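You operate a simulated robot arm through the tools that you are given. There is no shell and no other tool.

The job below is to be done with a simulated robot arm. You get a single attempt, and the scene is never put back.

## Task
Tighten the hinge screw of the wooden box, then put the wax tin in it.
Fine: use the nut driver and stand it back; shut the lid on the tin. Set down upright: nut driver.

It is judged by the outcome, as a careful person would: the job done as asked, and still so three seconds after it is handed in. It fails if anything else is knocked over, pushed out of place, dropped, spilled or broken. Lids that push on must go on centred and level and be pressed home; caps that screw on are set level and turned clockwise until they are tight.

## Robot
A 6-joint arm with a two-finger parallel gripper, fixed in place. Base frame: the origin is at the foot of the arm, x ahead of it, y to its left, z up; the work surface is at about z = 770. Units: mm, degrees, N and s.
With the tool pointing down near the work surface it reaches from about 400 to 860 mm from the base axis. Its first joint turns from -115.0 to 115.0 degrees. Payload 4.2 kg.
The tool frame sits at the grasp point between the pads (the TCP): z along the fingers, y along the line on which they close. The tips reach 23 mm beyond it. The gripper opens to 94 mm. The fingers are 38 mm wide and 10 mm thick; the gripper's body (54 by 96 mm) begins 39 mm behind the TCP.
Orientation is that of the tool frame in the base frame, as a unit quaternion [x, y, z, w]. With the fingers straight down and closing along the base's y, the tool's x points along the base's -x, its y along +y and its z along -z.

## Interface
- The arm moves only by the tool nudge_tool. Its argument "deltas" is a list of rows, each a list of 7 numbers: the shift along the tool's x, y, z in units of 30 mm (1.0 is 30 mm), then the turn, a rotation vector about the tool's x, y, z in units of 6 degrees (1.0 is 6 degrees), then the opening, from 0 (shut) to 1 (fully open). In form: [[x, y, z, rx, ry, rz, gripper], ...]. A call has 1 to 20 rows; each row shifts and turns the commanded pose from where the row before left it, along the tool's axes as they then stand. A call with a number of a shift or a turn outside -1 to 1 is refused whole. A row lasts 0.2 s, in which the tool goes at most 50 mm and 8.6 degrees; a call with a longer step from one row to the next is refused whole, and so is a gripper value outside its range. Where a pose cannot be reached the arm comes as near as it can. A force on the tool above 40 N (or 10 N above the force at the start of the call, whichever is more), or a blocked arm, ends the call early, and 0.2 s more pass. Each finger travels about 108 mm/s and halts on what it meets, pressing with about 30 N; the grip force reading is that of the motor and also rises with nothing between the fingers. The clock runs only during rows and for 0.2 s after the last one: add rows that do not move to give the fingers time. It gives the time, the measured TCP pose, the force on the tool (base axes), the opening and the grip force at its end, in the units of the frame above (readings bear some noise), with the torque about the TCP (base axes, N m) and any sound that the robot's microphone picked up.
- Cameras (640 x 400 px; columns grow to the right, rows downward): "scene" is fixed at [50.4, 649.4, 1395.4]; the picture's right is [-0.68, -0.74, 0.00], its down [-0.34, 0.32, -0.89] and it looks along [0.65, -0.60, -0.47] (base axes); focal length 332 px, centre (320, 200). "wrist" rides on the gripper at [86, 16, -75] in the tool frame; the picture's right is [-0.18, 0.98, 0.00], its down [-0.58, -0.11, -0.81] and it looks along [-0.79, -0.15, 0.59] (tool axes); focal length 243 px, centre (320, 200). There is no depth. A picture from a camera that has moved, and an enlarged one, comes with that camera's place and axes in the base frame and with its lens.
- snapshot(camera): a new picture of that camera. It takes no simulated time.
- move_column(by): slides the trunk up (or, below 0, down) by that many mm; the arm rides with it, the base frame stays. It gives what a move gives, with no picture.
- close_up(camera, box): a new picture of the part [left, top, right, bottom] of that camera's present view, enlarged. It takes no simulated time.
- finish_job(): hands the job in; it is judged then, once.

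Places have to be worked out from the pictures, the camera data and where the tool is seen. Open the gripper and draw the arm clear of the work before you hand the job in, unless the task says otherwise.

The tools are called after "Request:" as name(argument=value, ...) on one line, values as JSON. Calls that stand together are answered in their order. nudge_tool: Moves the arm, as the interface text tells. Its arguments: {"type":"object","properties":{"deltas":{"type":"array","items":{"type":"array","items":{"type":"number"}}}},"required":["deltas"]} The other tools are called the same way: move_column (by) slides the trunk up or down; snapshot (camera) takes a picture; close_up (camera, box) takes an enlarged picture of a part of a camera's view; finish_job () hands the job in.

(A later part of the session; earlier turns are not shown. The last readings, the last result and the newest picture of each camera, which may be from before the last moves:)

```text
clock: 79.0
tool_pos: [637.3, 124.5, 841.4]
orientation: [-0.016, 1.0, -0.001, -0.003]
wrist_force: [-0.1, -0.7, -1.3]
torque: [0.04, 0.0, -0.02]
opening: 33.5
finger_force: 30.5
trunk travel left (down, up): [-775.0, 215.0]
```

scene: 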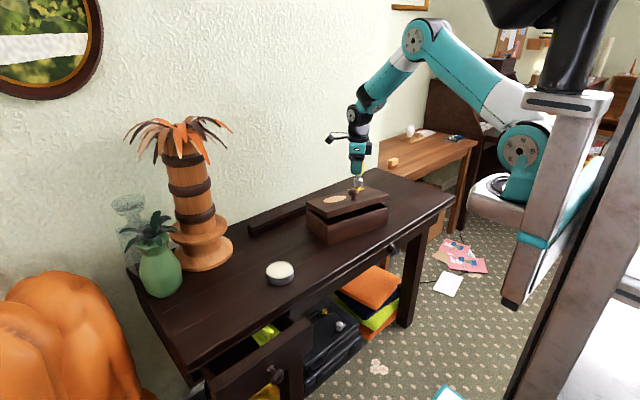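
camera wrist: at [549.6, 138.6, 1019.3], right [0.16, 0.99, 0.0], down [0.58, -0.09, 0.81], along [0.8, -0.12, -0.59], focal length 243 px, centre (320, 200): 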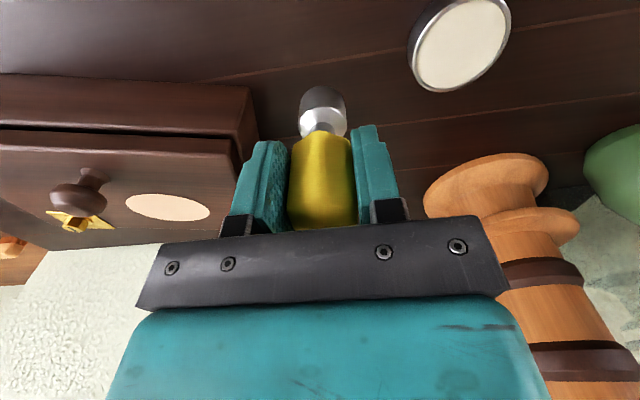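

Load gone, so the foot is barely touching. I lower half a millimetre and open the fingers gently.

Request:
nudge_tool(deltas=[[0, 0, 0.015, 0, 0, 0, 0.25], [0, 0, 0, 0, 0, 0, 0.34], [0, 0, 0, 0, 0, 0, 0.38], [0, 0, 0, 0, 0, 0, 0.44], [0, 0, 0, 0, 0, 0, 0.55], [0, 0, 0, 0, 0, 0, 0.7], [0, 0, 0, 0, 0, 0, 0.7], [0, 0, 0, 0, 0, 0, 0.7]])

Request:
snapshot(camera="wrist")

Request:
close_up(camera="scene", box=[296, 220, 336, 270])

```text
clock: 80.8
tool_pos: [637.8, 125.8, 842.0]
orientation: [-0.015, 1.0, -0.001, -0.001]
wrist_force: [-0.1, -0.1, 0.9]
torque: [0.01, -0.01, 0.03]
opening: 65.6
finger_force: 0.0
trunk travel left (down, up): [-775.0, 215.0]
```

```text
taken
camera wrist: at [549.8, 139.0, 916.4], right [0.16, 0.99, 0.0], down [0.58, -0.09, 0.81], along [0.8, -0.13, -0.59], focal length 243 px, centre (320, 200)
```

wrist: 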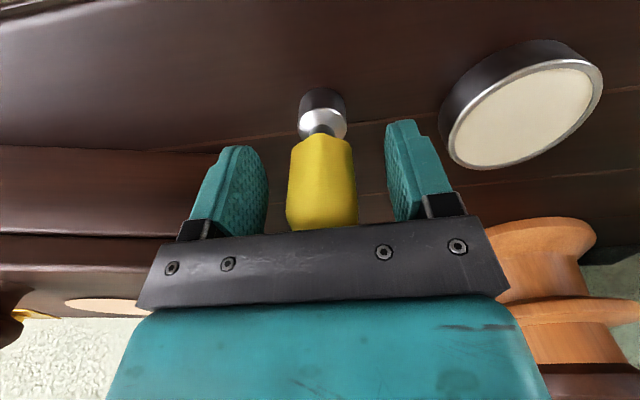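

```text
8.00 times, centred on (316, 245) of scene
camera zoom: at [50.4, 649.4, 1395.4], right [-0.68, -0.74, 0.0], down [-0.34, 0.32, -0.89], along [0.65, -0.6, -0.47], focal length 2658 px, centre (352, -160)
```

zoom: 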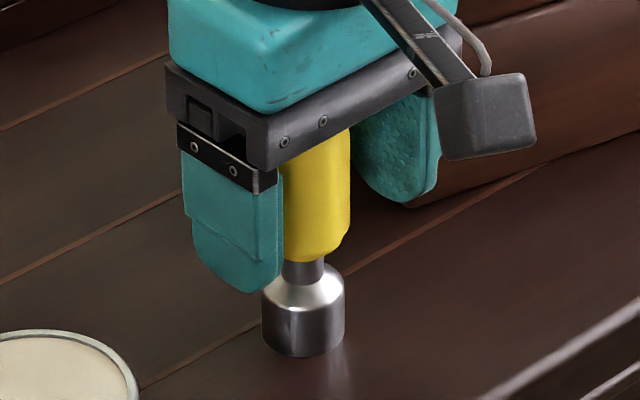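

The driver stands upright on its own. I raise the hand straight up, well clear, and look over the scene.

Request:
nudge_tool(deltas=[[0, 0, -0.4, 0, 0, 0, 0.7], [0, 0, -0.7, 0, 0, 0, 0.7], [0, 0, -1, 0, 0, 0, 0.7], [0, 0, -1, 0, 0, 0, 0.7], [0, 0, -1, 0, 0, 0, 0.7], [0, 0, -1, 0, 0, 0, 0.7], [0, 0, -1, 0, 0, 0, 0.7], [0, 0, 0, 0, 0, 0, 0.7]])

Request:
snapshot(camera="wrist")

Request:
close_up(camera="scene", box=[240, 170, 420, 290])

```text
clock: 82.6
tool_pos: [639.9, 124.8, 1025.6]
orientation: [-0.015, 1.0, 0.0, -0.001]
wrist_force: [0.1, 0.0, 0.2]
torque: [0.05, 0.02, 0.05]
opening: 65.9
finger_force: 0.1
trunk travel left (down, up): [-775.0, 215.0]
```

```text
taken
camera wrist: at [551.9, 138.5, 1101.1], right [0.16, 0.99, 0.0], down [0.58, -0.09, 0.81], along [0.8, -0.13, -0.59], focal length 243 px, centre (320, 200)
```

wrist: 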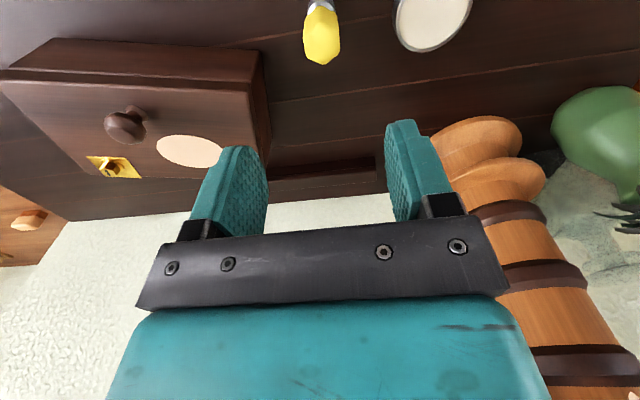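

```text
3.33 times, centred on (330, 230) of scene
camera zoom: at [50.4, 649.4, 1395.4], right [-0.68, -0.74, 0.0], down [-0.34, 0.32, -0.89], along [0.65, -0.6, -0.47], focal length 1108 px, centre (287, 100)
```

zoom: 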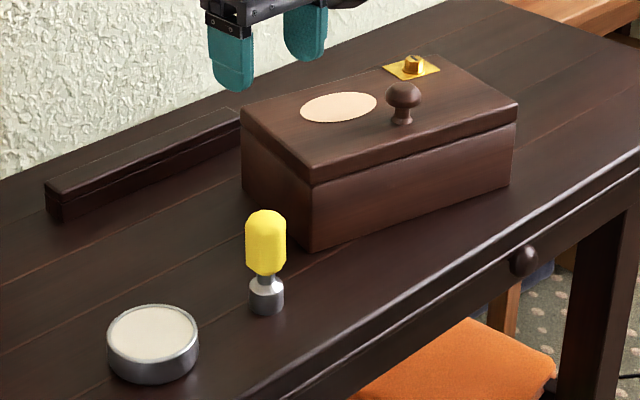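

The lid has sunk shut by itself (slow, stiff hinge) and the driver stands upright in place. Next is the lid: I move above the knob (about (672, -79)) with the hand turned 12° clockwise to match the box.

Request:
nudge_tool(deltas=[[-0.09, -0.68, 0, 0, 0, 0.23, 0.8], [-0.09, -0.68, 0, 0, 0, 0.23, 0.8], [-0.09, -0.68, 0, 0, 0, 0.23, 0.8], [-0.09, -0.68, 0, 0, 0, 0.23, 0.8], [-0.09, -0.68, 0, 0, 0, 0.23, 0.8], [-0.09, -0.68, 0, 0, 0, 0.23, 0.8], [-0.09, -0.68, 0, 0, 0, 0.23, 0.8], [-0.09, -0.68, 0, 0, 0, 0.23, 0.8], [-0.09, -0.68, 0, 0, 0, 0.23, 0.8], [-0.09, -0.68, 0, 0, 0, 0.23, 0.8], [0, 0, 0, 0, 0, 0, 0.8]])

Request:
snapshot(camera="wrist")

Request:
snapshot(camera="scene")

```text
clock: 85.0
tool_pos: [648.3, -78.7, 1023.0]
orientation: [0.105, 0.994, 0.0, 0.0]
wrist_force: [0.0, 0.4, -0.6]
torque: [-0.01, 0.01, 0.0]
opening: 75.1
finger_force: 0.0
trunk travel left (down, up): [-775.0, 215.0]
```

```text
taken
camera wrist: at [566.0, -45.5, 1098.8], right [0.39, 0.92, 0.0], down [0.55, -0.23, 0.81], along [0.74, -0.31, -0.59], focal length 243 px, centre (320, 200)
```

wrist: 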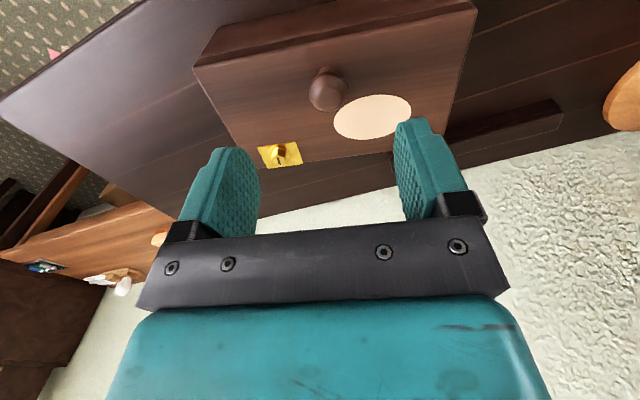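

```text
taken
```

scene: 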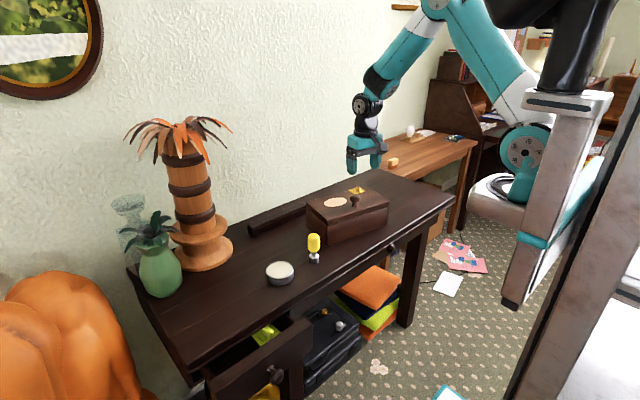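

The knob appears at about (677, -84). I centre over it and lower to just above it, then look again.

Request:
nudge_tool(deltas=[[-0.5, 0.02, 0.4, 0, 0, 0, 0.7], [-0.47, 0.02, 0.6, 0, 0, 0, 0.7], [0, 0, 0.8, 0, 0, 0, 0.7], [0, 0, 0.8, 0, 0, 0, 0.7], [0, 0, 0.3, 0, 0, 0, 0.7], [0, 0, 0, 0, 0, 0, 0.7]])

Request:
snapshot(camera="wrist")

Request:
close_up(camera="scene", box=[320, 160, 384, 220])

```text
clock: 86.4
tool_pos: [678.1, -85.3, 936.8]
orientation: [0.105, 0.994, 0.001, 0.0]
wrist_force: [0.2, 0.4, 0.4]
torque: [0.02, -0.01, -0.01]
opening: 66.1
finger_force: 0.0
trunk travel left (down, up): [-775.0, 215.0]
```

```text
taken
camera wrist: at [595.8, -51.8, 1011.8], right [0.39, 0.92, 0.0], down [0.55, -0.23, 0.81], along [0.74, -0.31, -0.59], focal length 243 px, centre (320, 200)
```

wrist: 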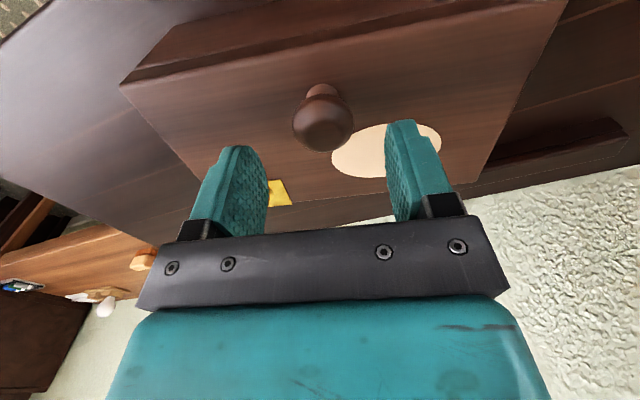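

```text
6.67 times, centred on (352, 190) of scene
camera zoom: at [50.4, 649.4, 1395.4], right [-0.68, -0.74, 0.0], down [-0.34, 0.32, -0.89], along [0.65, -0.6, -0.47], focal length 2215 px, centre (107, 267)
```

zoom: 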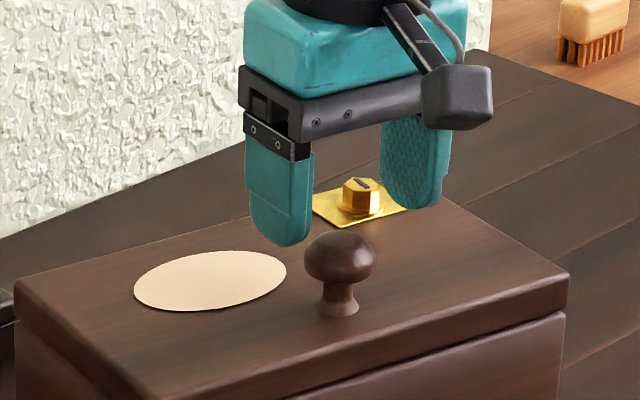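

The knob is centred within a few millimetres. I adjust and lower so that the pads surround the knob head.

Request:
nudge_tool(deltas=[[-0.09, 0.04, 0, 0, 0, 0, 0.7], [0, 0, 0.5, 0, 0, 0, 0.7], [0, 0, 0.5, 0, 0, 0, 0.7], [0, 0, 0.45, 0, 0, 0, 0.7], [0, 0, 0, 0, 0, 0, 0.7]])

Request:
snapshot(camera="wrist")

Request:
close_up(camera="scene", box=[320, 160, 384, 220])

```text
clock: 87.6
tool_pos: [681.2, -84.8, 894.9]
orientation: [0.106, 0.994, 0.0, 0.0]
wrist_force: [0.2, 0.2, -0.5]
torque: [-0.02, 0.01, 0.05]
opening: 65.8
finger_force: 0.1
trunk travel left (down, up): [-775.0, 215.0]
```

```text
taken
camera wrist: at [598.5, -50.9, 968.9], right [0.39, 0.92, 0.0], down [0.55, -0.23, 0.81], along [0.74, -0.31, -0.59], focal length 243 px, centre (320, 200)
```

wrist: 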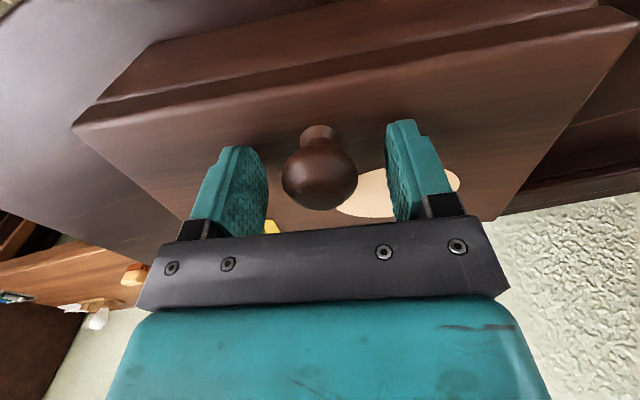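

```text
6.67 times, centred on (352, 190) of scene
camera zoom: at [50.4, 649.4, 1395.4], right [-0.68, -0.74, 0.0], down [-0.34, 0.32, -0.89], along [0.65, -0.6, -0.47], focal length 2215 px, centre (107, 267)
```

zoom: 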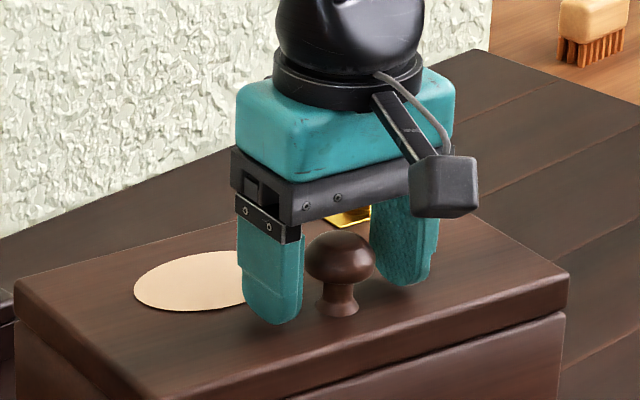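

The knob head is right at the grasp point. I close on it.

Request:
nudge_tool(deltas=[[0, 0, 0, 0, 0, 0, 0.5], [0, 0, 0, 0, 0, 0, 0.4], [0, 0, 0, 0, 0, 0, 0.25], [0, 0, 0, 0, 0, 0, 0.15], [0, 0, 0, 0, 0, 0, 0.15]])

Request:
close_up(camera="scene", box=[290, 160, 410, 260])

```text
clock: 88.8
tool_pos: [681.6, -83.8, 894.6]
orientation: [0.105, 0.994, 0.0, -0.001]
wrist_force: [-0.4, 1.8, -0.7]
torque: [0.0, -0.03, 0.02]
opening: 35.4
finger_force: 30.2
trunk travel left (down, up): [-775.0, 215.0]
```

```text
4.00 times, centred on (350, 210) of scene
camera zoom: at [50.4, 649.4, 1395.4], right [-0.68, -0.74, 0.0], down [-0.34, 0.32, -0.89], along [0.65, -0.6, -0.47], focal length 1329 px, centre (200, 160)
```

zoom: 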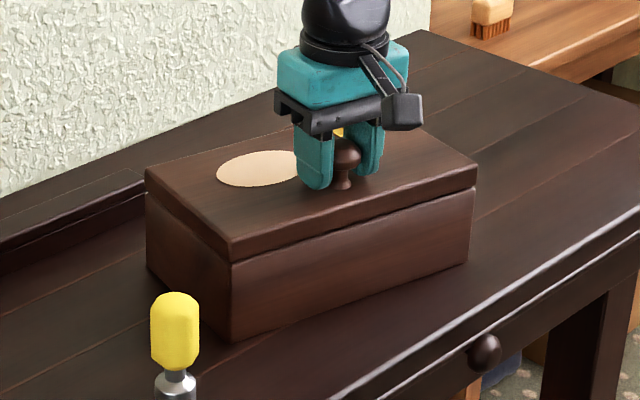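

Gripped (35 mm). I start lifting the lid in an arc about its back edge: about 15° at first, checking the forces.

Request:
nudge_tool(deltas=[[-0.046, 0, -0.085, 0, 0.25, 0, 0.15], [-0.046, 0, -0.085, 0, 0.25, 0, 0.15], [-0.092, 0, -0.169, 0, 0.5, 0, 0.15], [-0.092, 0, -0.169, 0, 0.5, 0, 0.15], [-0.092, 0, -0.169, 0, 0.5, 0, 0.15], [-0.092, 0, -0.169, 0, 0.5, 0, 0.15]])

Request:
close_up(camera="scene", box=[290, 160, 410, 260])

```text
clock: 90.2
tool_pos: [696.2, -88.1, 919.4]
orientation: [0.105, 0.986, 0.014, -0.129]
wrist_force: [-6.6, -0.8, 8.6]
torque: [-0.14, -0.71, 0.0]
opening: 35.6
finger_force: 29.8
trunk travel left (down, up): [-775.0, 215.0]
```

```text
4.00 times, centred on (350, 210) of scene
camera zoom: at [50.4, 649.4, 1395.4], right [-0.68, -0.74, 0.0], down [-0.34, 0.32, -0.89], along [0.65, -0.6, -0.47], focal length 1329 px, centre (200, 160)
```

zoom: 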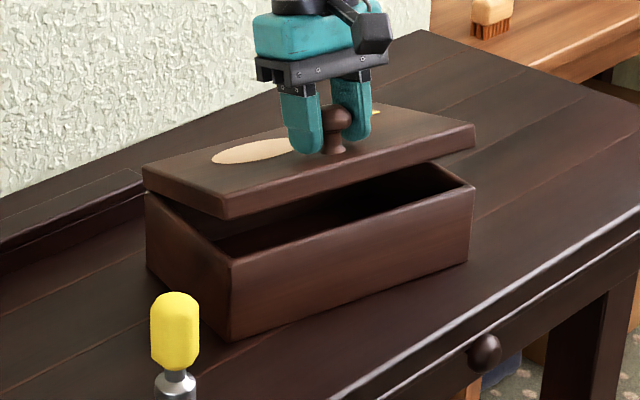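

The lid follows; the box stays put. The forces suggest a slightly longer arm and a lower hinge, so I adjust the arc and continue another 27°.

Request:
nudge_tool(deltas=[[0.03, 0, -0.04, 0, 0, 0, 0.15], [-0.078, 0, -0.187, 0, 0.5, 0, 0.15], [-0.078, 0, -0.187, 0, 0.5, 0, 0.15], [-0.078, 0, -0.187, 0, 0.5, 0, 0.15], [-0.078, 0, -0.187, 0, 0.5, 0, 0.15], [-0.078, 0, -0.187, 0, 0.5, 0, 0.15], [-0.078, 0, -0.187, 0, 0.5, 0, 0.15], [-0.078, 0, -0.187, 0, 0.5, 0, 0.15]])

Request:
close_up(camera="scene", box=[290, 140, 410, 260])

```text
clock: 92.0
tool_pos: [724.1, -93.4, 947.7]
orientation: [0.103, 0.947, 0.035, -0.301]
wrist_force: [1.3, -1.2, -0.2]
torque: [0.16, -0.04, -0.05]
opening: 35.5
finger_force: 30.4
trunk travel left (down, up): [-775.0, 215.0]
```

```text
3.33 times, centred on (350, 200) of scene
camera zoom: at [50.4, 649.4, 1395.4], right [-0.68, -0.74, 0.0], down [-0.34, 0.32, -0.89], along [0.65, -0.6, -0.47], focal length 1108 px, centre (220, 200)
```

zoom: 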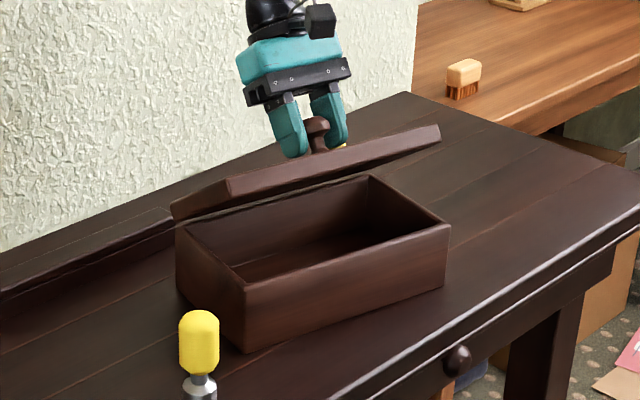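

Forces near zero and the lid is at 36° with the box still. I continue another 36°.

Request:
nudge_tool(deltas=[[-0.106, 0, -0.248, 0, 0.667, 0, 0.15], [-0.106, 0, -0.248, 0, 0.667, 0, 0.15], [-0.106, 0, -0.248, 0, 0.667, 0, 0.15], [-0.106, 0, -0.248, 0, 0.667, 0, 0.15], [-0.106, 0, -0.248, 0, 0.667, 0, 0.15], [-0.106, 0, -0.248, 0, 0.667, 0, 0.15], [-0.106, 0, -0.248, 0, 0.667, 0, 0.15], [-0.106, 0, -0.248, 0, 0.667, 0, 0.15], [-0.106, 0, -0.248, 0, 0.667, 0, 0.15]])

Request:
close_up(camera="scene", box=[290, 120, 410, 260])

```text
clock: 94.0
tool_pos: [708.4, -116.3, 948.9]
orientation: [0.1, 0.937, 0.037, -0.333]
wrist_force: [2.4, -1.5, 0.1]
torque: [-0.01, -0.07, 0.03]
opening: 35.4
finger_force: 30.1
out of reach, approached as far as the arm can: row 1, 2, 3, 4, 5, 6, 7, 8, 9
trunk travel left (down, up): [-775.0, 215.0]
```

```text
2.86 times, centred on (350, 190) of scene
camera zoom: at [50.4, 649.4, 1395.4], right [-0.68, -0.74, 0.0], down [-0.34, 0.32, -0.89], along [0.65, -0.6, -0.47], focal length 949 px, centre (234, 229)
```

zoom: 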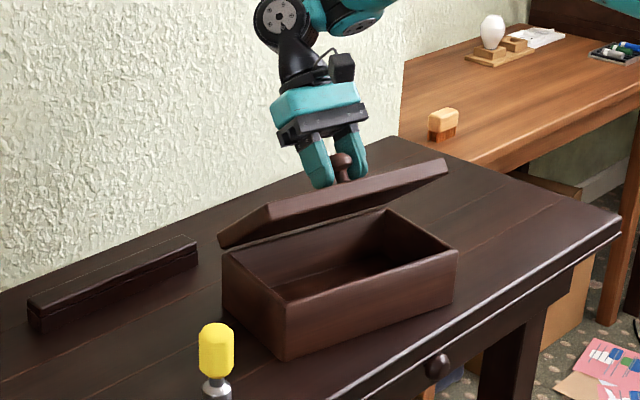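

The lid's knob turns toward the wall as it opens, so the hand reached its tilt limit at 39° and drew the box about 30 mm back toward me. The knob can swivel between the pads, so I continue the arc in small steps without further tilting and check for reach.

Request:
nudge_tool(deltas=[[-0.083, 0, -0.185, 0, 0, 0, 0.15], [-0.083, 0, -0.185, 0, 0, 0, 0.15], [0, 0, 0, 0, 0, 0, 0.15]])

Request:
close_up(camera="scene", box=[290, 120, 410, 260])

```text
clock: 94.8
tool_pos: [709.0, -129.0, 957.5]
orientation: [0.099, 0.938, 0.036, -0.331]
wrist_force: [-1.1, 2.9, -5.8]
torque: [-0.1, 0.54, -0.33]
opening: 35.4
finger_force: 29.7
out of reach, approached as far as the arm can: row 1, 2
trunk travel left (down, up): [-775.0, 215.0]
```

```text
2.86 times, centred on (350, 190) of scene
camera zoom: at [50.4, 649.4, 1395.4], right [-0.68, -0.74, 0.0], down [-0.34, 0.32, -0.89], along [0.65, -0.6, -0.47], focal length 949 px, centre (234, 229)
```

zoom: 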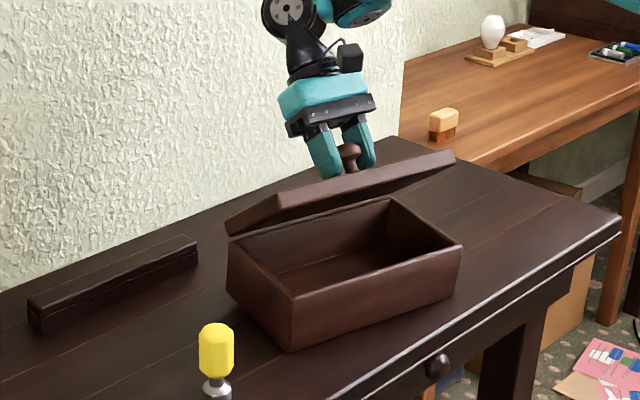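

Still out of reach with this tilt, and the box is being lifted slightly. I lower it back a few millimetres and untilt the hand by 15° (the knob can swivel in the pads).

Request:
nudge_tool(deltas=[[-0.06, 0, 0.08, 0, 0, 0, 0.15], [-0.06, 0, 0.08, 0, 0, 0, 0.15], [0, 0, 0, 0, -0.5, 0, 0.15], [0, 0, 0, 0, -0.5, 0, 0.15], [0, 0, 0, 0, -0.5, 0, 0.15], [0, 0, 0, 0, -0.5, 0, 0.15], [0, 0, 0, 0, -0.5, 0, 0.15], [0, 0, 0, 0, 0, 0, 0.15]])

Request:
close_up(camera="scene", box=[290, 120, 410, 260])

Request:
snapshot(camera="wrist")

```text
clock: 96.6
tool_pos: [750.6, -130.4, 954.9]
orientation: [0.105, 0.972, 0.024, -0.208]
wrist_force: [-0.8, 0.3, -8.1]
torque: [0.06, 0.35, 0.01]
opening: 35.5
finger_force: 29.9
out of reach, approached as far as the arm can: row 4, 5, 6, 7
trunk travel left (down, up): [-775.0, 215.0]
```

```text
2.86 times, centred on (350, 190) of scene
camera zoom: at [50.4, 649.4, 1395.4], right [-0.68, -0.74, 0.0], down [-0.34, 0.32, -0.89], along [0.65, -0.6, -0.47], focal length 949 px, centre (234, 229)
```

zoom: 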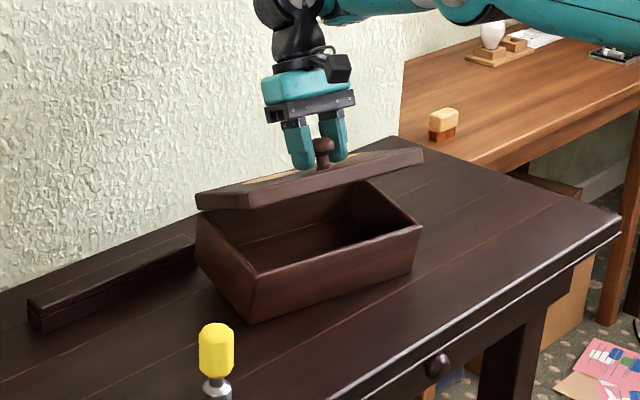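

```text
taken
camera wrist: at [705.3, -105.1, 1058.7], right [0.37, 0.93, -0.07], down [0.82, -0.29, 0.5], along [0.44, -0.24, -0.86], focal length 243 px, centre (320, 200)
```

wrist: 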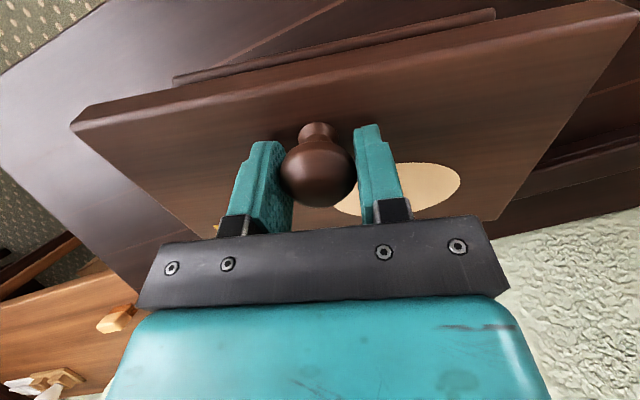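

The arm was at the edge of its reach and jumped, pushing the box back about 80 mm; nothing else seems touched. I lower the lid gently to set the box flat.

Request:
nudge_tool(deltas=[[-0.05, 0, 0.11, 0, 0, 0, 0.15], [-0.05, 0, 0.11, 0, 0, 0, 0.15], [-0.05, 0, 0.11, 0, 0, 0, 0.15], [0, 0, 0, 0, 0, 0, 0.15]])

Request:
close_up(camera="scene", box=[270, 120, 410, 260])

```text
clock: 97.6
tool_pos: [750.5, -130.2, 944.6]
orientation: [0.104, 0.972, 0.024, -0.207]
wrist_force: [2.5, 1.3, -6.4]
torque: [-0.22, 0.23, 0.07]
opening: 35.4
finger_force: 30.2
trunk travel left (down, up): [-775.0, 215.0]
```

```text
2.86 times, centred on (340, 190) of scene
camera zoom: at [50.4, 649.4, 1395.4], right [-0.68, -0.74, 0.0], down [-0.34, 0.32, -0.89], along [0.65, -0.6, -0.47], focal length 949 px, centre (263, 229)
```

zoom: 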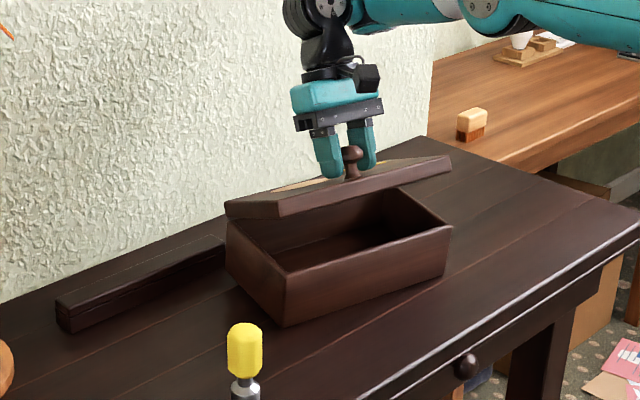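

I lower a little more until the weight is off the hand.

Request:
nudge_tool(deltas=[[-0.05, 0, 0.11, 0, 0, 0, 0.15], [-0.05, 0, 0.11, 0, 0, 0, 0.15], [-0.05, 0, 0.11, 0, 0, 0, 0.15], [0, 0, 0, 0, 0, 0, 0.15]])

Request:
close_up(camera="scene", box=[270, 120, 410, 260])

```text
clock: 98.6
tool_pos: [750.8, -131.0, 932.5]
orientation: [0.104, 0.972, 0.024, -0.207]
wrist_force: [1.9, -0.1, -4.9]
torque: [0.04, 0.08, -0.02]
opening: 35.3
finger_force: 30.3
trunk travel left (down, up): [-775.0, 215.0]
```

```text
2.86 times, centred on (340, 190) of scene
camera zoom: at [50.4, 649.4, 1395.4], right [-0.68, -0.74, 0.0], down [-0.34, 0.32, -0.89], along [0.65, -0.6, -0.47], focal length 949 px, centre (263, 229)
```

zoom: 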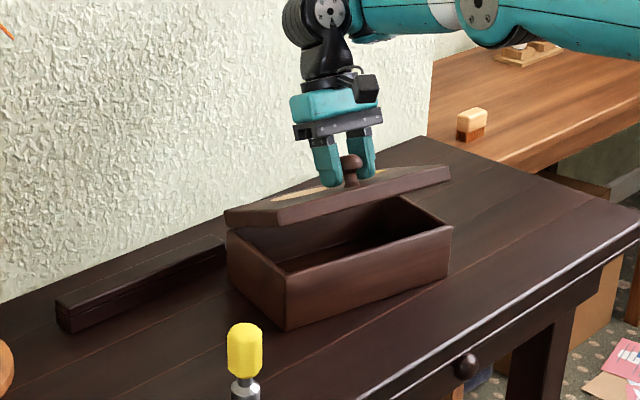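

The box is down. I close the lid by the reverse arc so that I can then draw the box back by its knob.

Request:
nudge_tool(deltas=[[0.068, 0, 0.19, 0, -0.5, 0, 0.15], [0.068, 0, 0.19, 0, -0.5, 0, 0.15], [0.068, 0, 0.19, 0, -0.5, 0, 0.15], [0.068, 0, 0.19, 0, -0.5, 0, 0.15], [0.068, 0, 0.19, 0, -0.5, 0, 0.15], [0.068, 0, 0.19, 0, -0.5, 0, 0.15], [0, 0, 0, 0, 0, 0, 0.15]])

Request:
close_up(camera="scene", box=[270, 120, 410, 260])

```text
clock: 100.2
tool_pos: [791.8, -128.7, 916.4]
orientation: [0.107, 0.99, 0.012, -0.087]
wrist_force: [-1.6, 3.1, -7.4]
torque: [0.37, 0.63, 0.14]
opening: 34.7
finger_force: 29.6
out of reach, approached as far as the arm can: row 1, 2, 3, 4, 5, 6
trunk travel left (down, up): [-775.0, 215.0]
```

```text
2.86 times, centred on (340, 190) of scene
camera zoom: at [50.4, 649.4, 1395.4], right [-0.68, -0.74, 0.0], down [-0.34, 0.32, -0.89], along [0.65, -0.6, -0.47], focal length 949 px, centre (263, 229)
```

zoom: 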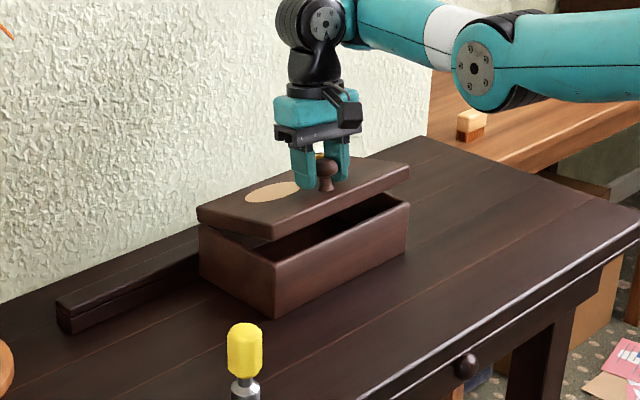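

The arm's wrist limit is interfering again and it drifted forward. I release the knob here (the lid sinks shut slowly by itself) and raise the hand clear to restore a good arm posture.

Request:
nudge_tool(deltas=[[0, 0, 0, 0, 0, 0, 0.3], [0, 0, 0, 0, 0, 0, 0.5], [0, 0, 0, 0, 0, 0, 0.75], [0, 0, 0, 0, 0, 0, 0.8], [0, 0, 0, 0, 0, 0, 0.8]])

Request:
snapshot(camera="wrist")

Request:
snapshot(camera="scene")

```text
clock: 101.4
tool_pos: [791.6, -129.9, 916.3]
orientation: [0.106, 0.99, 0.011, -0.087]
wrist_force: [-0.4, -0.1, 0.0]
torque: [0.05, 0.0, -0.01]
opening: 75.1
finger_force: 0.1
trunk travel left (down, up): [-775.0, 215.0]
```

```text
taken
camera wrist: at [722.4, -99.7, 1005.0], right [0.39, 0.92, -0.03], down [0.67, -0.26, 0.69], along [0.63, -0.29, -0.72], focal length 243 px, centre (320, 200)
```

wrist: 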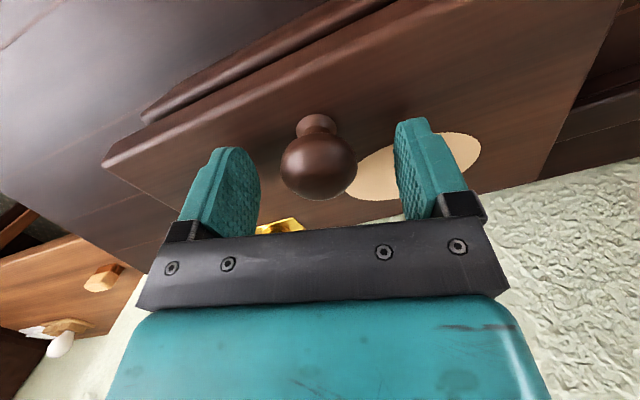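

```text
taken
```

scene: 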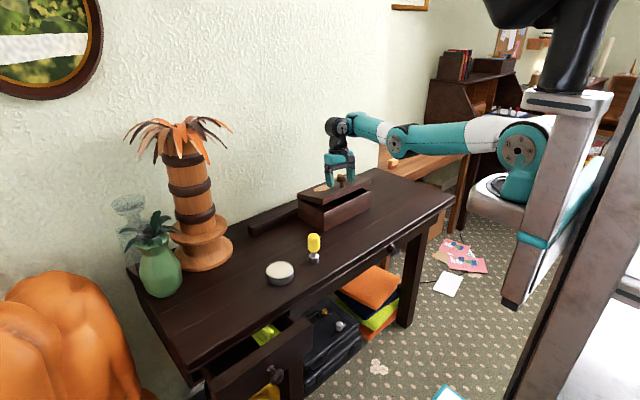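

The arm is stretched straight out at its reach limit, with the box now too far back. I raise the hand straight up, draw it back and level it.

Request:
nudge_tool(deltas=[[0.06, 0, -0.33, 0, 0, 0, 0.8], [0.06, 0, -0.33, 0, 0, 0, 0.8], [0.12, 0, -0.66, 0, 0, 0, 0.8], [0.12, 0, -0.66, 0, 0, 0, 0.8], [0.5, 0, -0.3, 0, -0.4, 0, 0.8], [0.5, 0, -0.3, 0, -0.4, 0, 0.8], [0.5, 0, 0, 0, -0.4, 0, 0.8], [0.5, 0, 0, 0, -0.4, 0, 0.8], [0, 0, 0, 0, 0, 0, 0.8]])

Request:
snapshot(camera="wrist")

Request:
snapshot(camera="scene")

```text
clock: 103.4
tool_pos: [824.9, -122.4, 1005.5]
orientation: [0.107, 0.994, 0.004, -0.008]
wrist_force: [-0.2, -0.4, 0.3]
torque: [-0.01, 0.01, 0.0]
opening: 75.0
finger_force: 0.0
out of reach, approached as far as the arm can: row 2, 3, 4, 5, 6, 7, 8
trunk travel left (down, up): [-775.0, 215.0]
```

```text
taken
camera wrist: at [744.1, -88.8, 1082.2], right [0.39, 0.92, 0.0], down [0.56, -0.24, 0.8], along [0.73, -0.31, -0.61], focal length 243 px, centre (320, 200)
```

wrist: 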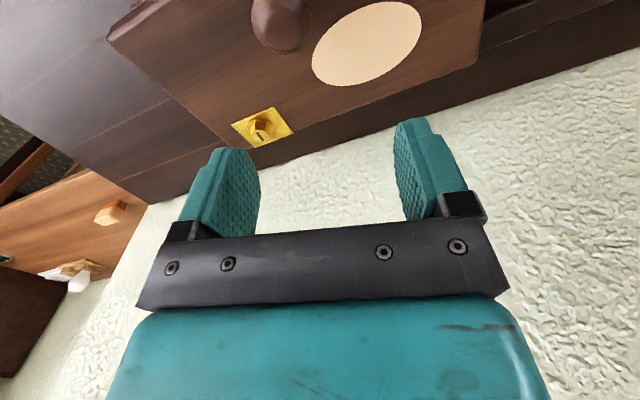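

```text
taken
```

scene: 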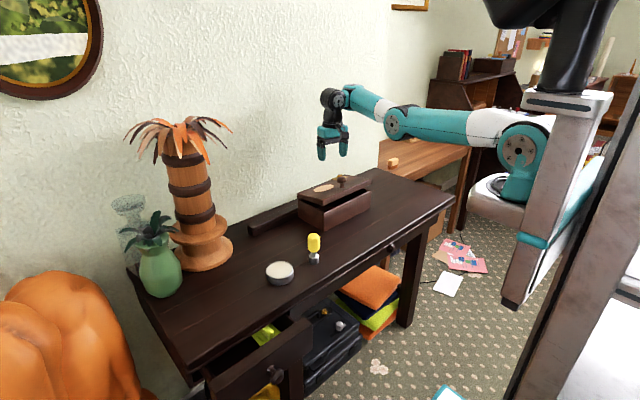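

The arm is stuck near its straight posture. At this safe height I command a plain pull back toward the base to unbend it.

Request:
nudge_tool(deltas=[[0.5, 0, 0, 0, 0, 0, 0.8], [0.7, 0, 0, 0, 0, 0, 0.8], [0.7, 0, 0, 0, 0, 0, 0.8], [0.7, 0, 0, 0, 0, 0, 0.8], [0, 0, 0, 0, 0, 0, 0.8]])

Request:
snapshot(camera="scene")

```text
clock: 104.6
tool_pos: [825.3, -119.9, 1007.1]
orientation: [0.108, 0.994, 0.004, -0.008]
wrist_force: [0.1, 0.0, 0.1]
torque: [0.0, -0.02, -0.02]
opening: 75.0
finger_force: 0.1
out of reach, approached as far as the arm can: row 1, 2, 3, 4
trunk travel left (down, up): [-775.0, 215.0]
```

```text
taken
```

scene: 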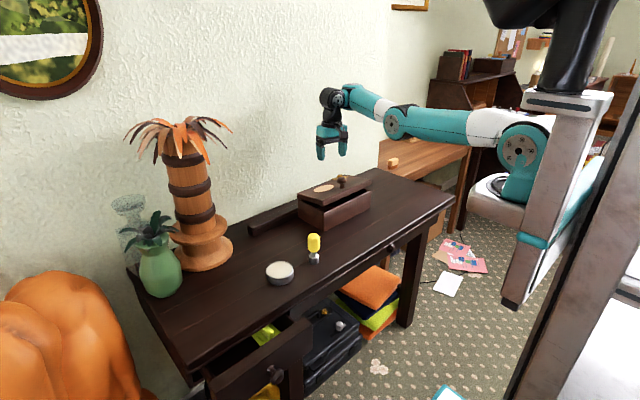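

The elbow has gone past straight to the wrong side. I swing sideways over the empty right end of the table, where I can push the hand downward so the elbow comes back through straight.

Request:
nudge_tool(deltas=[[0, -0.8, 0, 0, 0, 0, 0.8], [0, -0.8, 0, 0, 0, 0, 0.8], [0.02, -0.8, 0, 0, 0, 0, 0.8], [0.04, -0.8, 0, 0, 0, 0, 0.8], [0.06, -0.8, 0, 0, 0, 0, 0.8], [0.08, -0.8, 0, 0, 0, 0, 0.8], [0.1, -0.8, 0, 0, 0, 0, 0.8], [0.12, -0.8, 0, 0, 0, 0, 0.8], [0, 0, 0, 0, 0, 0, 0.8]])

Request:
snapshot(camera="scene")

```text
clock: 106.6
tool_pos: [789.2, -307.2, 1010.9]
orientation: [0.106, 0.994, 0.003, -0.004]
wrist_force: [0.6, 0.7, -0.2]
torque: [0.03, -0.03, -0.02]
opening: 75.1
finger_force: 0.1
out of reach, approached as far as the arm can: row 1, 2, 4, 7
trunk travel left (down, up): [-775.0, 215.0]
```

```text
taken
```

scene: 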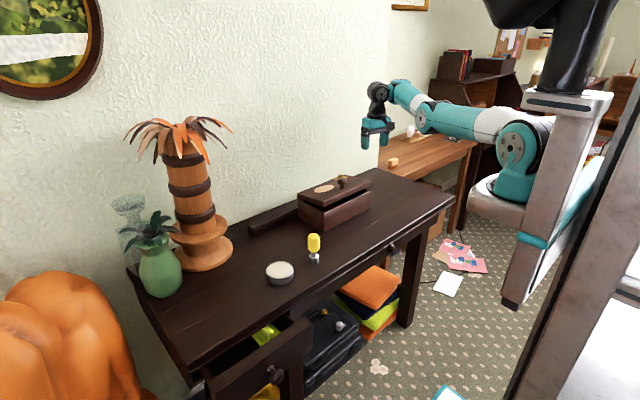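

Now I push the hand down about 110 mm (and slightly outward) to bring the elbow through straight.

Request:
nudge_tool(deltas=[[-0.1, 0, 0.5, 0, 0, 0, 0.8], [-0.1, 0, 0.6, 0, 0, 0, 0.8], [0, 0, 0.6, 0, 0, 0, 0.8], [0, 0, 0.6, 0, 0, 0, 0.8], [0, 0, 0.6, 0, 0, 0, 0.8], [0, 0, 0.6, 0, 0, 0, 0.8], [0, 0, 0, 0, 0, 0, 0.8]])

Request:
snapshot(camera="scene")

```text
clock: 108.2
tool_pos: [802.2, -312.0, 1001.3]
orientation: [0.106, 0.994, 0.008, -0.01]
wrist_force: [-0.6, -0.1, -0.5]
torque: [0.01, 0.02, 0.02]
opening: 75.3
finger_force: 0.1
out of reach, approached as far as the arm can: row 1, 2, 3, 4, 5, 6
trunk travel left (down, up): [-775.0, 215.0]
```

```text
taken
```

scene: 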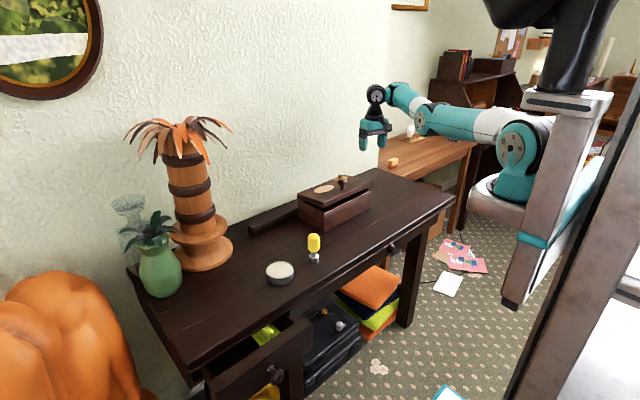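

The elbow is still bent the wrong way. I try straightening the arm fully with an outward command, then a downward one.

Request:
nudge_tool(deltas=[[-0.5, -0.07, 0.3, 0, 0, 0, 0.8], [-0.5, -0.07, 0.5, 0, 0, 0, 0.8], [0, 0, 0, 0, 0, 0, 0.8]])

Request:
snapshot(camera="scene")

Request:
snapshot(camera="wrist")

```text
clock: 109.0
tool_pos: [838.7, -323.7, 992.8]
orientation: [0.107, 0.994, 0.009, -0.005]
wrist_force: [0.1, 0.1, 0.0]
torque: [0.0, 0.02, 0.01]
opening: 75.2
finger_force: 0.0
out of reach, approached as far as the arm can: row 1, 2
trunk travel left (down, up): [-775.0, 215.0]
```

```text
taken
```

scene: 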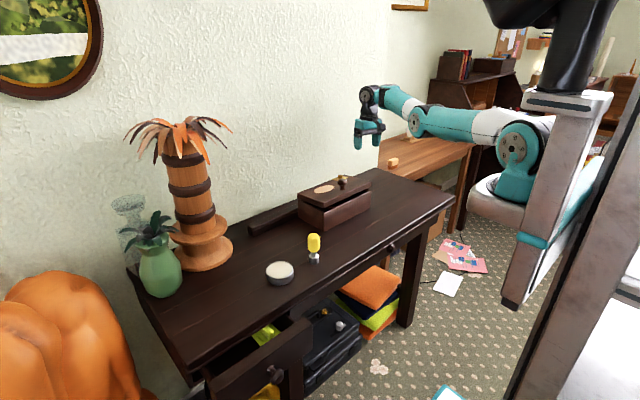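

```text
taken
camera wrist: at [757.3, -291.1, 1069.2], right [0.39, 0.92, 0.01], down [0.55, -0.24, 0.8], along [0.74, -0.3, -0.6], focal length 243 px, centre (320, 200)
```

wrist: 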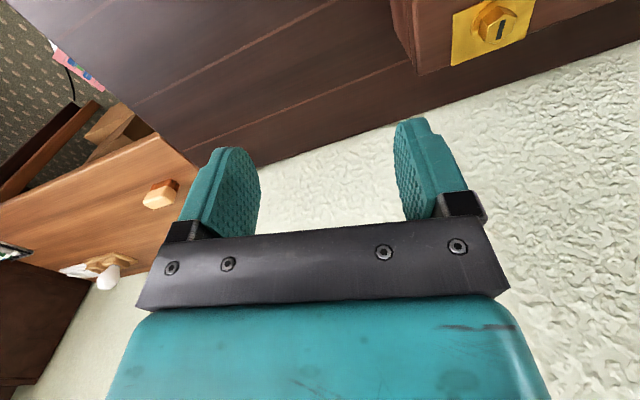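

The arm is unbending outward; the wall is still about 160 mm away at x ≈ 1000. I continue outward and down.

Request:
nudge_tool(deltas=[[-0.5, -0.07, 0.4, 0, 0, 0, 0.8], [-0.5, -0.07, 0.6, 0, 0, 0, 0.8], [0, 0, 0.6, 0, 0, 0, 0.8], [0, 0, 0, 0, 0, 0, 0.8]])

Request:
snapshot(camera="scene")

```text
clock: 110.0
tool_pos: [846.5, -329.6, 948.1]
orientation: [0.107, 0.994, 0.001, -0.003]
wrist_force: [-0.5, -1.3, 0.1]
torque: [-0.04, 0.0, 0.0]
opening: 75.3
finger_force: 0.1
out of reach, approached as far as the arm can: row 1, 2
trunk travel left (down, up): [-775.0, 215.0]
```

```text
taken
```

scene: 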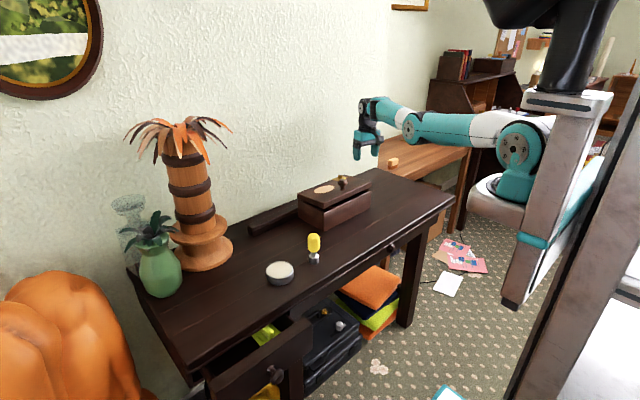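

Now the arm follows the downward command. I go down another 45 mm and then try pulling in.

Request:
nudge_tool(deltas=[[0, 0, 0.5, 0, 0, 0, 0.8], [0, 0, 0.5, 0, 0, 0, 0.8], [0, 0, 0.5, 0, 0, 0, 0.8], [0.3, 0, 0, 0, 0, 0, 0.8], [0.5, 0, 0, 0, 0, 0, 0.8], [0.5, 0, 0, 0, 0, 0, 0.8], [0, 0, 0, 0, 0, 0, 0.8]])

Request:
snapshot(camera="scene")

```text
clock: 111.6
tool_pos: [811.2, -323.3, 900.5]
orientation: [0.107, 0.994, 0.003, -0.003]
wrist_force: [0.1, -0.1, -0.1]
torque: [0.01, 0.0, 0.01]
opening: 75.1
finger_force: 0.1
out of reach, approached as far as the arm can: row 4
trunk travel left (down, up): [-775.0, 215.0]
```

```text
taken
```

scene: 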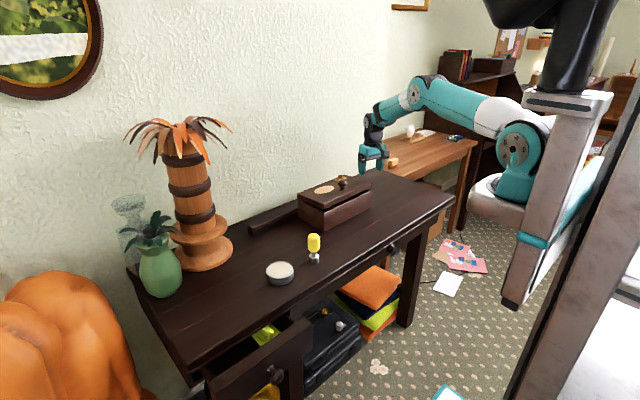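

The arm is back in its normal elbow-up posture. I pull in and up, then look at the box.

Request:
nudge_tool(deltas=[[0.7, 0, -0.5, 0, 0, 0, 0.8], [0.7, 0, -0.6, 0, 0, 0, 0.8], [0.7, 0.2, -0.6, 0, 0, 0, 0.8], [0.7, 0.4, -0.6, 0, 0, 0, 0.8], [0.7, 0.6, -0.6, 0, 0, 0, 0.8], [0, 0.7, 0, 0, 0, 0, 0.8], [0, 0.7, 0, 0, 0, 0, 0.8], [0, 0.7, 0, 0, 0, 0, 0.8], [0, 0, 0, 0, 0, 0, 0.8]])

Request:
snapshot(camera="wrist")

Request:
close_up(camera="scene", box=[240, 160, 400, 260])

```text
clock: 113.6
tool_pos: [728.2, -204.8, 987.8]
orientation: [0.107, 0.994, 0.002, -0.002]
wrist_force: [-0.5, 0.5, 0.3]
torque: [-0.03, -0.04, 0.01]
opening: 75.0
finger_force: 0.1
trunk travel left (down, up): [-775.0, 215.0]
```

```text
taken
camera wrist: at [646.8, -171.9, 1063.4], right [0.39, 0.92, 0.0], down [0.55, -0.23, 0.8], along [0.74, -0.31, -0.6], focal length 243 px, centre (320, 200)
```

wrist: 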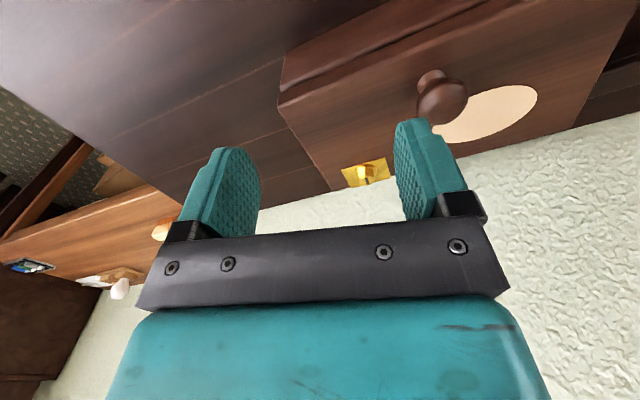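

```text
4.00 times, centred on (320, 210) of scene
camera zoom: at [50.4, 649.4, 1395.4], right [-0.68, -0.74, 0.0], down [-0.34, 0.32, -0.89], along [0.65, -0.6, -0.47], focal length 1329 px, centre (320, 160)
```

zoom: 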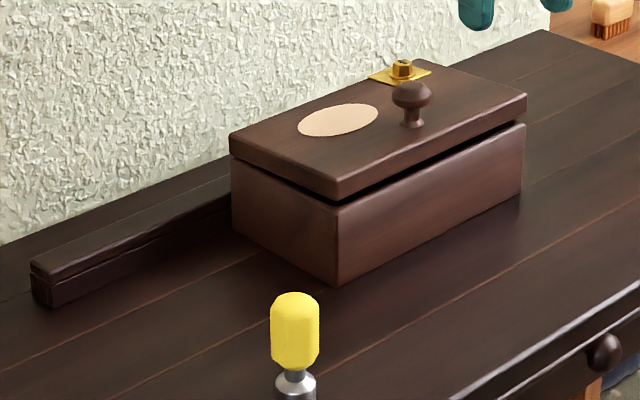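

The box now stands square to the base axes again (turned back by the drag), but about 108 mm too far back and 33 mm to the right; the lid is almost shut. I go over the knob at about (775, -133) with the hand squared, to draw the box back by it.

Request:
nudge_tool(deltas=[[-0.26, 0.67, 0, 0, 0, 0, 0.7], [-0.26, 0.67, 0, 0, 0, 0, 0.7], [-0.26, 0.67, 0, 0, 0, 0, 0.7], [-0.26, 0.67, 0, 0, 0, 0, 0.7], [0, 0, 0.2, 0, 0, -0.58, 0.7], [0, 0, 0.2, 0, 0, -0.58, 0.7], [0, 0, 0.2, 0, 0, -0.58, 0.7], [0, 0, 0.2, 0, 0, -0.58, 0.7], [0, 0, 0, 0, 0, 0, 0.7]])

Request:
snapshot(camera="wrist")

Request:
close_up(camera="scene", box=[280, 140, 400, 240])

```text
clock: 115.6
tool_pos: [776.9, -134.1, 964.9]
orientation: [-0.015, 1.0, 0.003, -0.003]
wrist_force: [-0.4, 1.6, 0.5]
torque: [-0.01, 0.02, 0.0]
opening: 65.8
finger_force: 0.0
trunk travel left (down, up): [-775.0, 215.0]
```

```text
taken
camera wrist: at [689.3, -120.8, 1040.4], right [0.16, 0.99, 0.0], down [0.59, -0.1, 0.8], along [0.79, -0.12, -0.6], focal length 243 px, centre (320, 200)
```

wrist: 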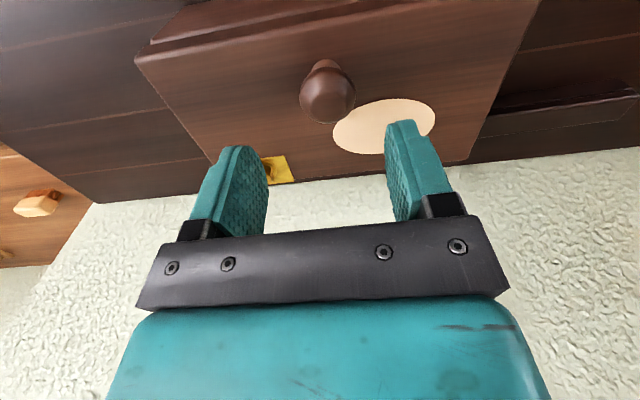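

```text
4.00 times, centred on (340, 190) of scene
camera zoom: at [50.4, 649.4, 1395.4], right [-0.68, -0.74, 0.0], down [-0.34, 0.32, -0.89], along [0.65, -0.6, -0.47], focal length 1329 px, centre (240, 240)
```

zoom: 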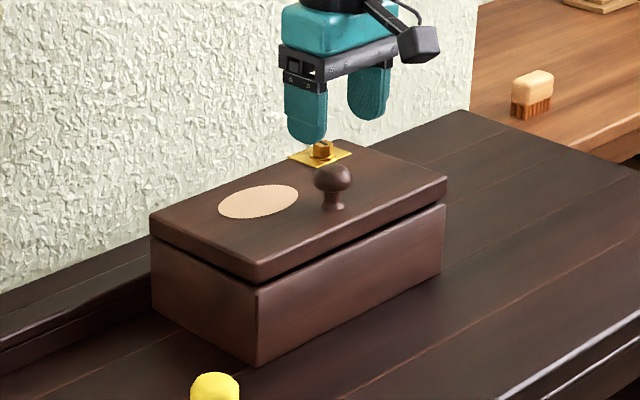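

The knob is 4–5 mm to the left of the hand's centre line. I shift, lower around it and close.

Request:
nudge_tool(deltas=[[0, 0.15, 0.2, 0, 0, 0, 0.7], [0, 0, 0.5, 0, 0, 0, 0.7], [0, 0, 0.5, 0, 0, 0, 0.7], [0, 0, 0.5, 0, 0, 0, 0.7], [0, 0, 0.5, 0, 0, 0, 0.7], [0, 0, 0, 0, 0, 0, 0.7]])

Request:
snapshot(camera="wrist")

```text
clock: 117.0
tool_pos: [778.1, -128.7, 900.8]
orientation: [-0.014, 1.0, 0.003, -0.003]
wrist_force: [-0.6, -0.6, 0.8]
torque: [0.02, -0.01, -0.09]
opening: 66.2
finger_force: 0.1
trunk travel left (down, up): [-775.0, 215.0]
```

```text
taken
camera wrist: at [689.3, -115.7, 975.2], right [0.16, 0.99, 0.0], down [0.59, -0.1, 0.8], along [0.79, -0.12, -0.6], focal length 243 px, centre (320, 200)
```

wrist: 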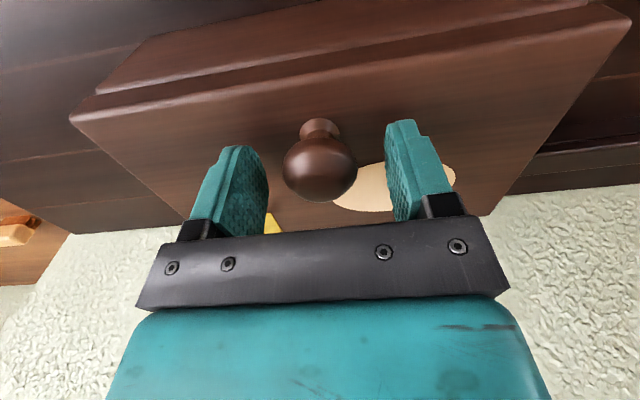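

Well centred. I close on the knob and press down a little so that the lid is shut for dragging.

Request:
nudge_tool(deltas=[[0, 0, 0, 0, 0, 0, 0.5], [0, 0, 0, 0, 0, 0, 0.3], [0, 0, 0, 0, 0, 0, 0.15], [0, 0, 0, 0, 0, 0, 0.15], [0, 0, 0.08, 0, 0, 0, 0.15], [0, 0, 0.08, 0, 0, 0, 0.15], [0, 0, 0, 0, 0, 0, 0.15]])

Request:
close_up(camera="scene", box=[280, 140, 400, 240])

```text
clock: 118.6
tool_pos: [777.5, -128.6, 898.0]
orientation: [-0.014, 1.0, 0.003, -0.002]
wrist_force: [-12.4, 4.7, 26.2]
torque: [0.11, 0.28, 0.02]
opening: 35.6
finger_force: 29.9
trunk travel left (down, up): [-775.0, 215.0]
```

```text
4.00 times, centred on (340, 190) of scene
camera zoom: at [50.4, 649.4, 1395.4], right [-0.68, -0.74, 0.0], down [-0.34, 0.32, -0.89], along [0.65, -0.6, -0.47], focal length 1329 px, centre (240, 240)
```

zoom: 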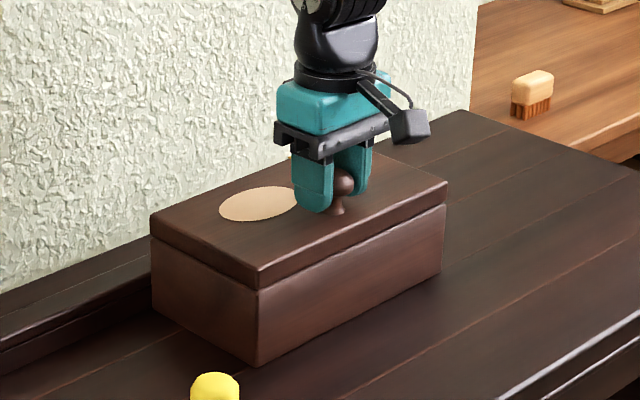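

The lid is shut. I ease the pressure and drag the box slowly back by (-108, +33) mm.

Request:
nudge_tool(deltas=[[0, 0, -0.05, 0, 0, 0, 0.15], [0.15, 0.045, 0, 0, 0, 0, 0.15], [0.3, 0.09, 0, 0, 0, 0, 0.15], [0.3, 0.09, 0, 0, 0, 0, 0.15], [0.3, 0.09, 0, 0, 0, 0, 0.15], [0.3, 0.09, 0, 0, 0, 0, 0.15], [0, 0, 0, 0, 0, 0, 0.15]])

Request:
close_up(camera="scene", box=[270, 140, 410, 260])

```text
clock: 120.2
tool_pos: [737.1, -117.6, 896.9]
orientation: [-0.014, 1.0, 0.003, -0.001]
wrist_force: [10.1, -5.2, 18.2]
torque: [-0.09, -0.23, -0.01]
opening: 35.2
finger_force: 30.0
trunk travel left (down, up): [-775.0, 215.0]
```

```text
3.33 times, centred on (340, 200) of scene
camera zoom: at [50.4, 649.4, 1395.4], right [-0.68, -0.74, 0.0], down [-0.34, 0.32, -0.89], along [0.65, -0.6, -0.47], focal length 1108 px, centre (253, 200)
```

zoom: 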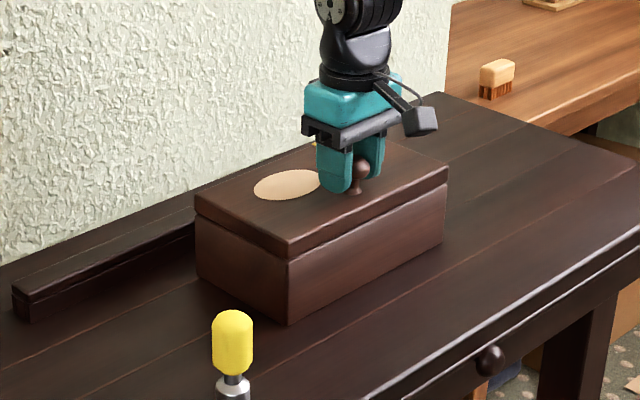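

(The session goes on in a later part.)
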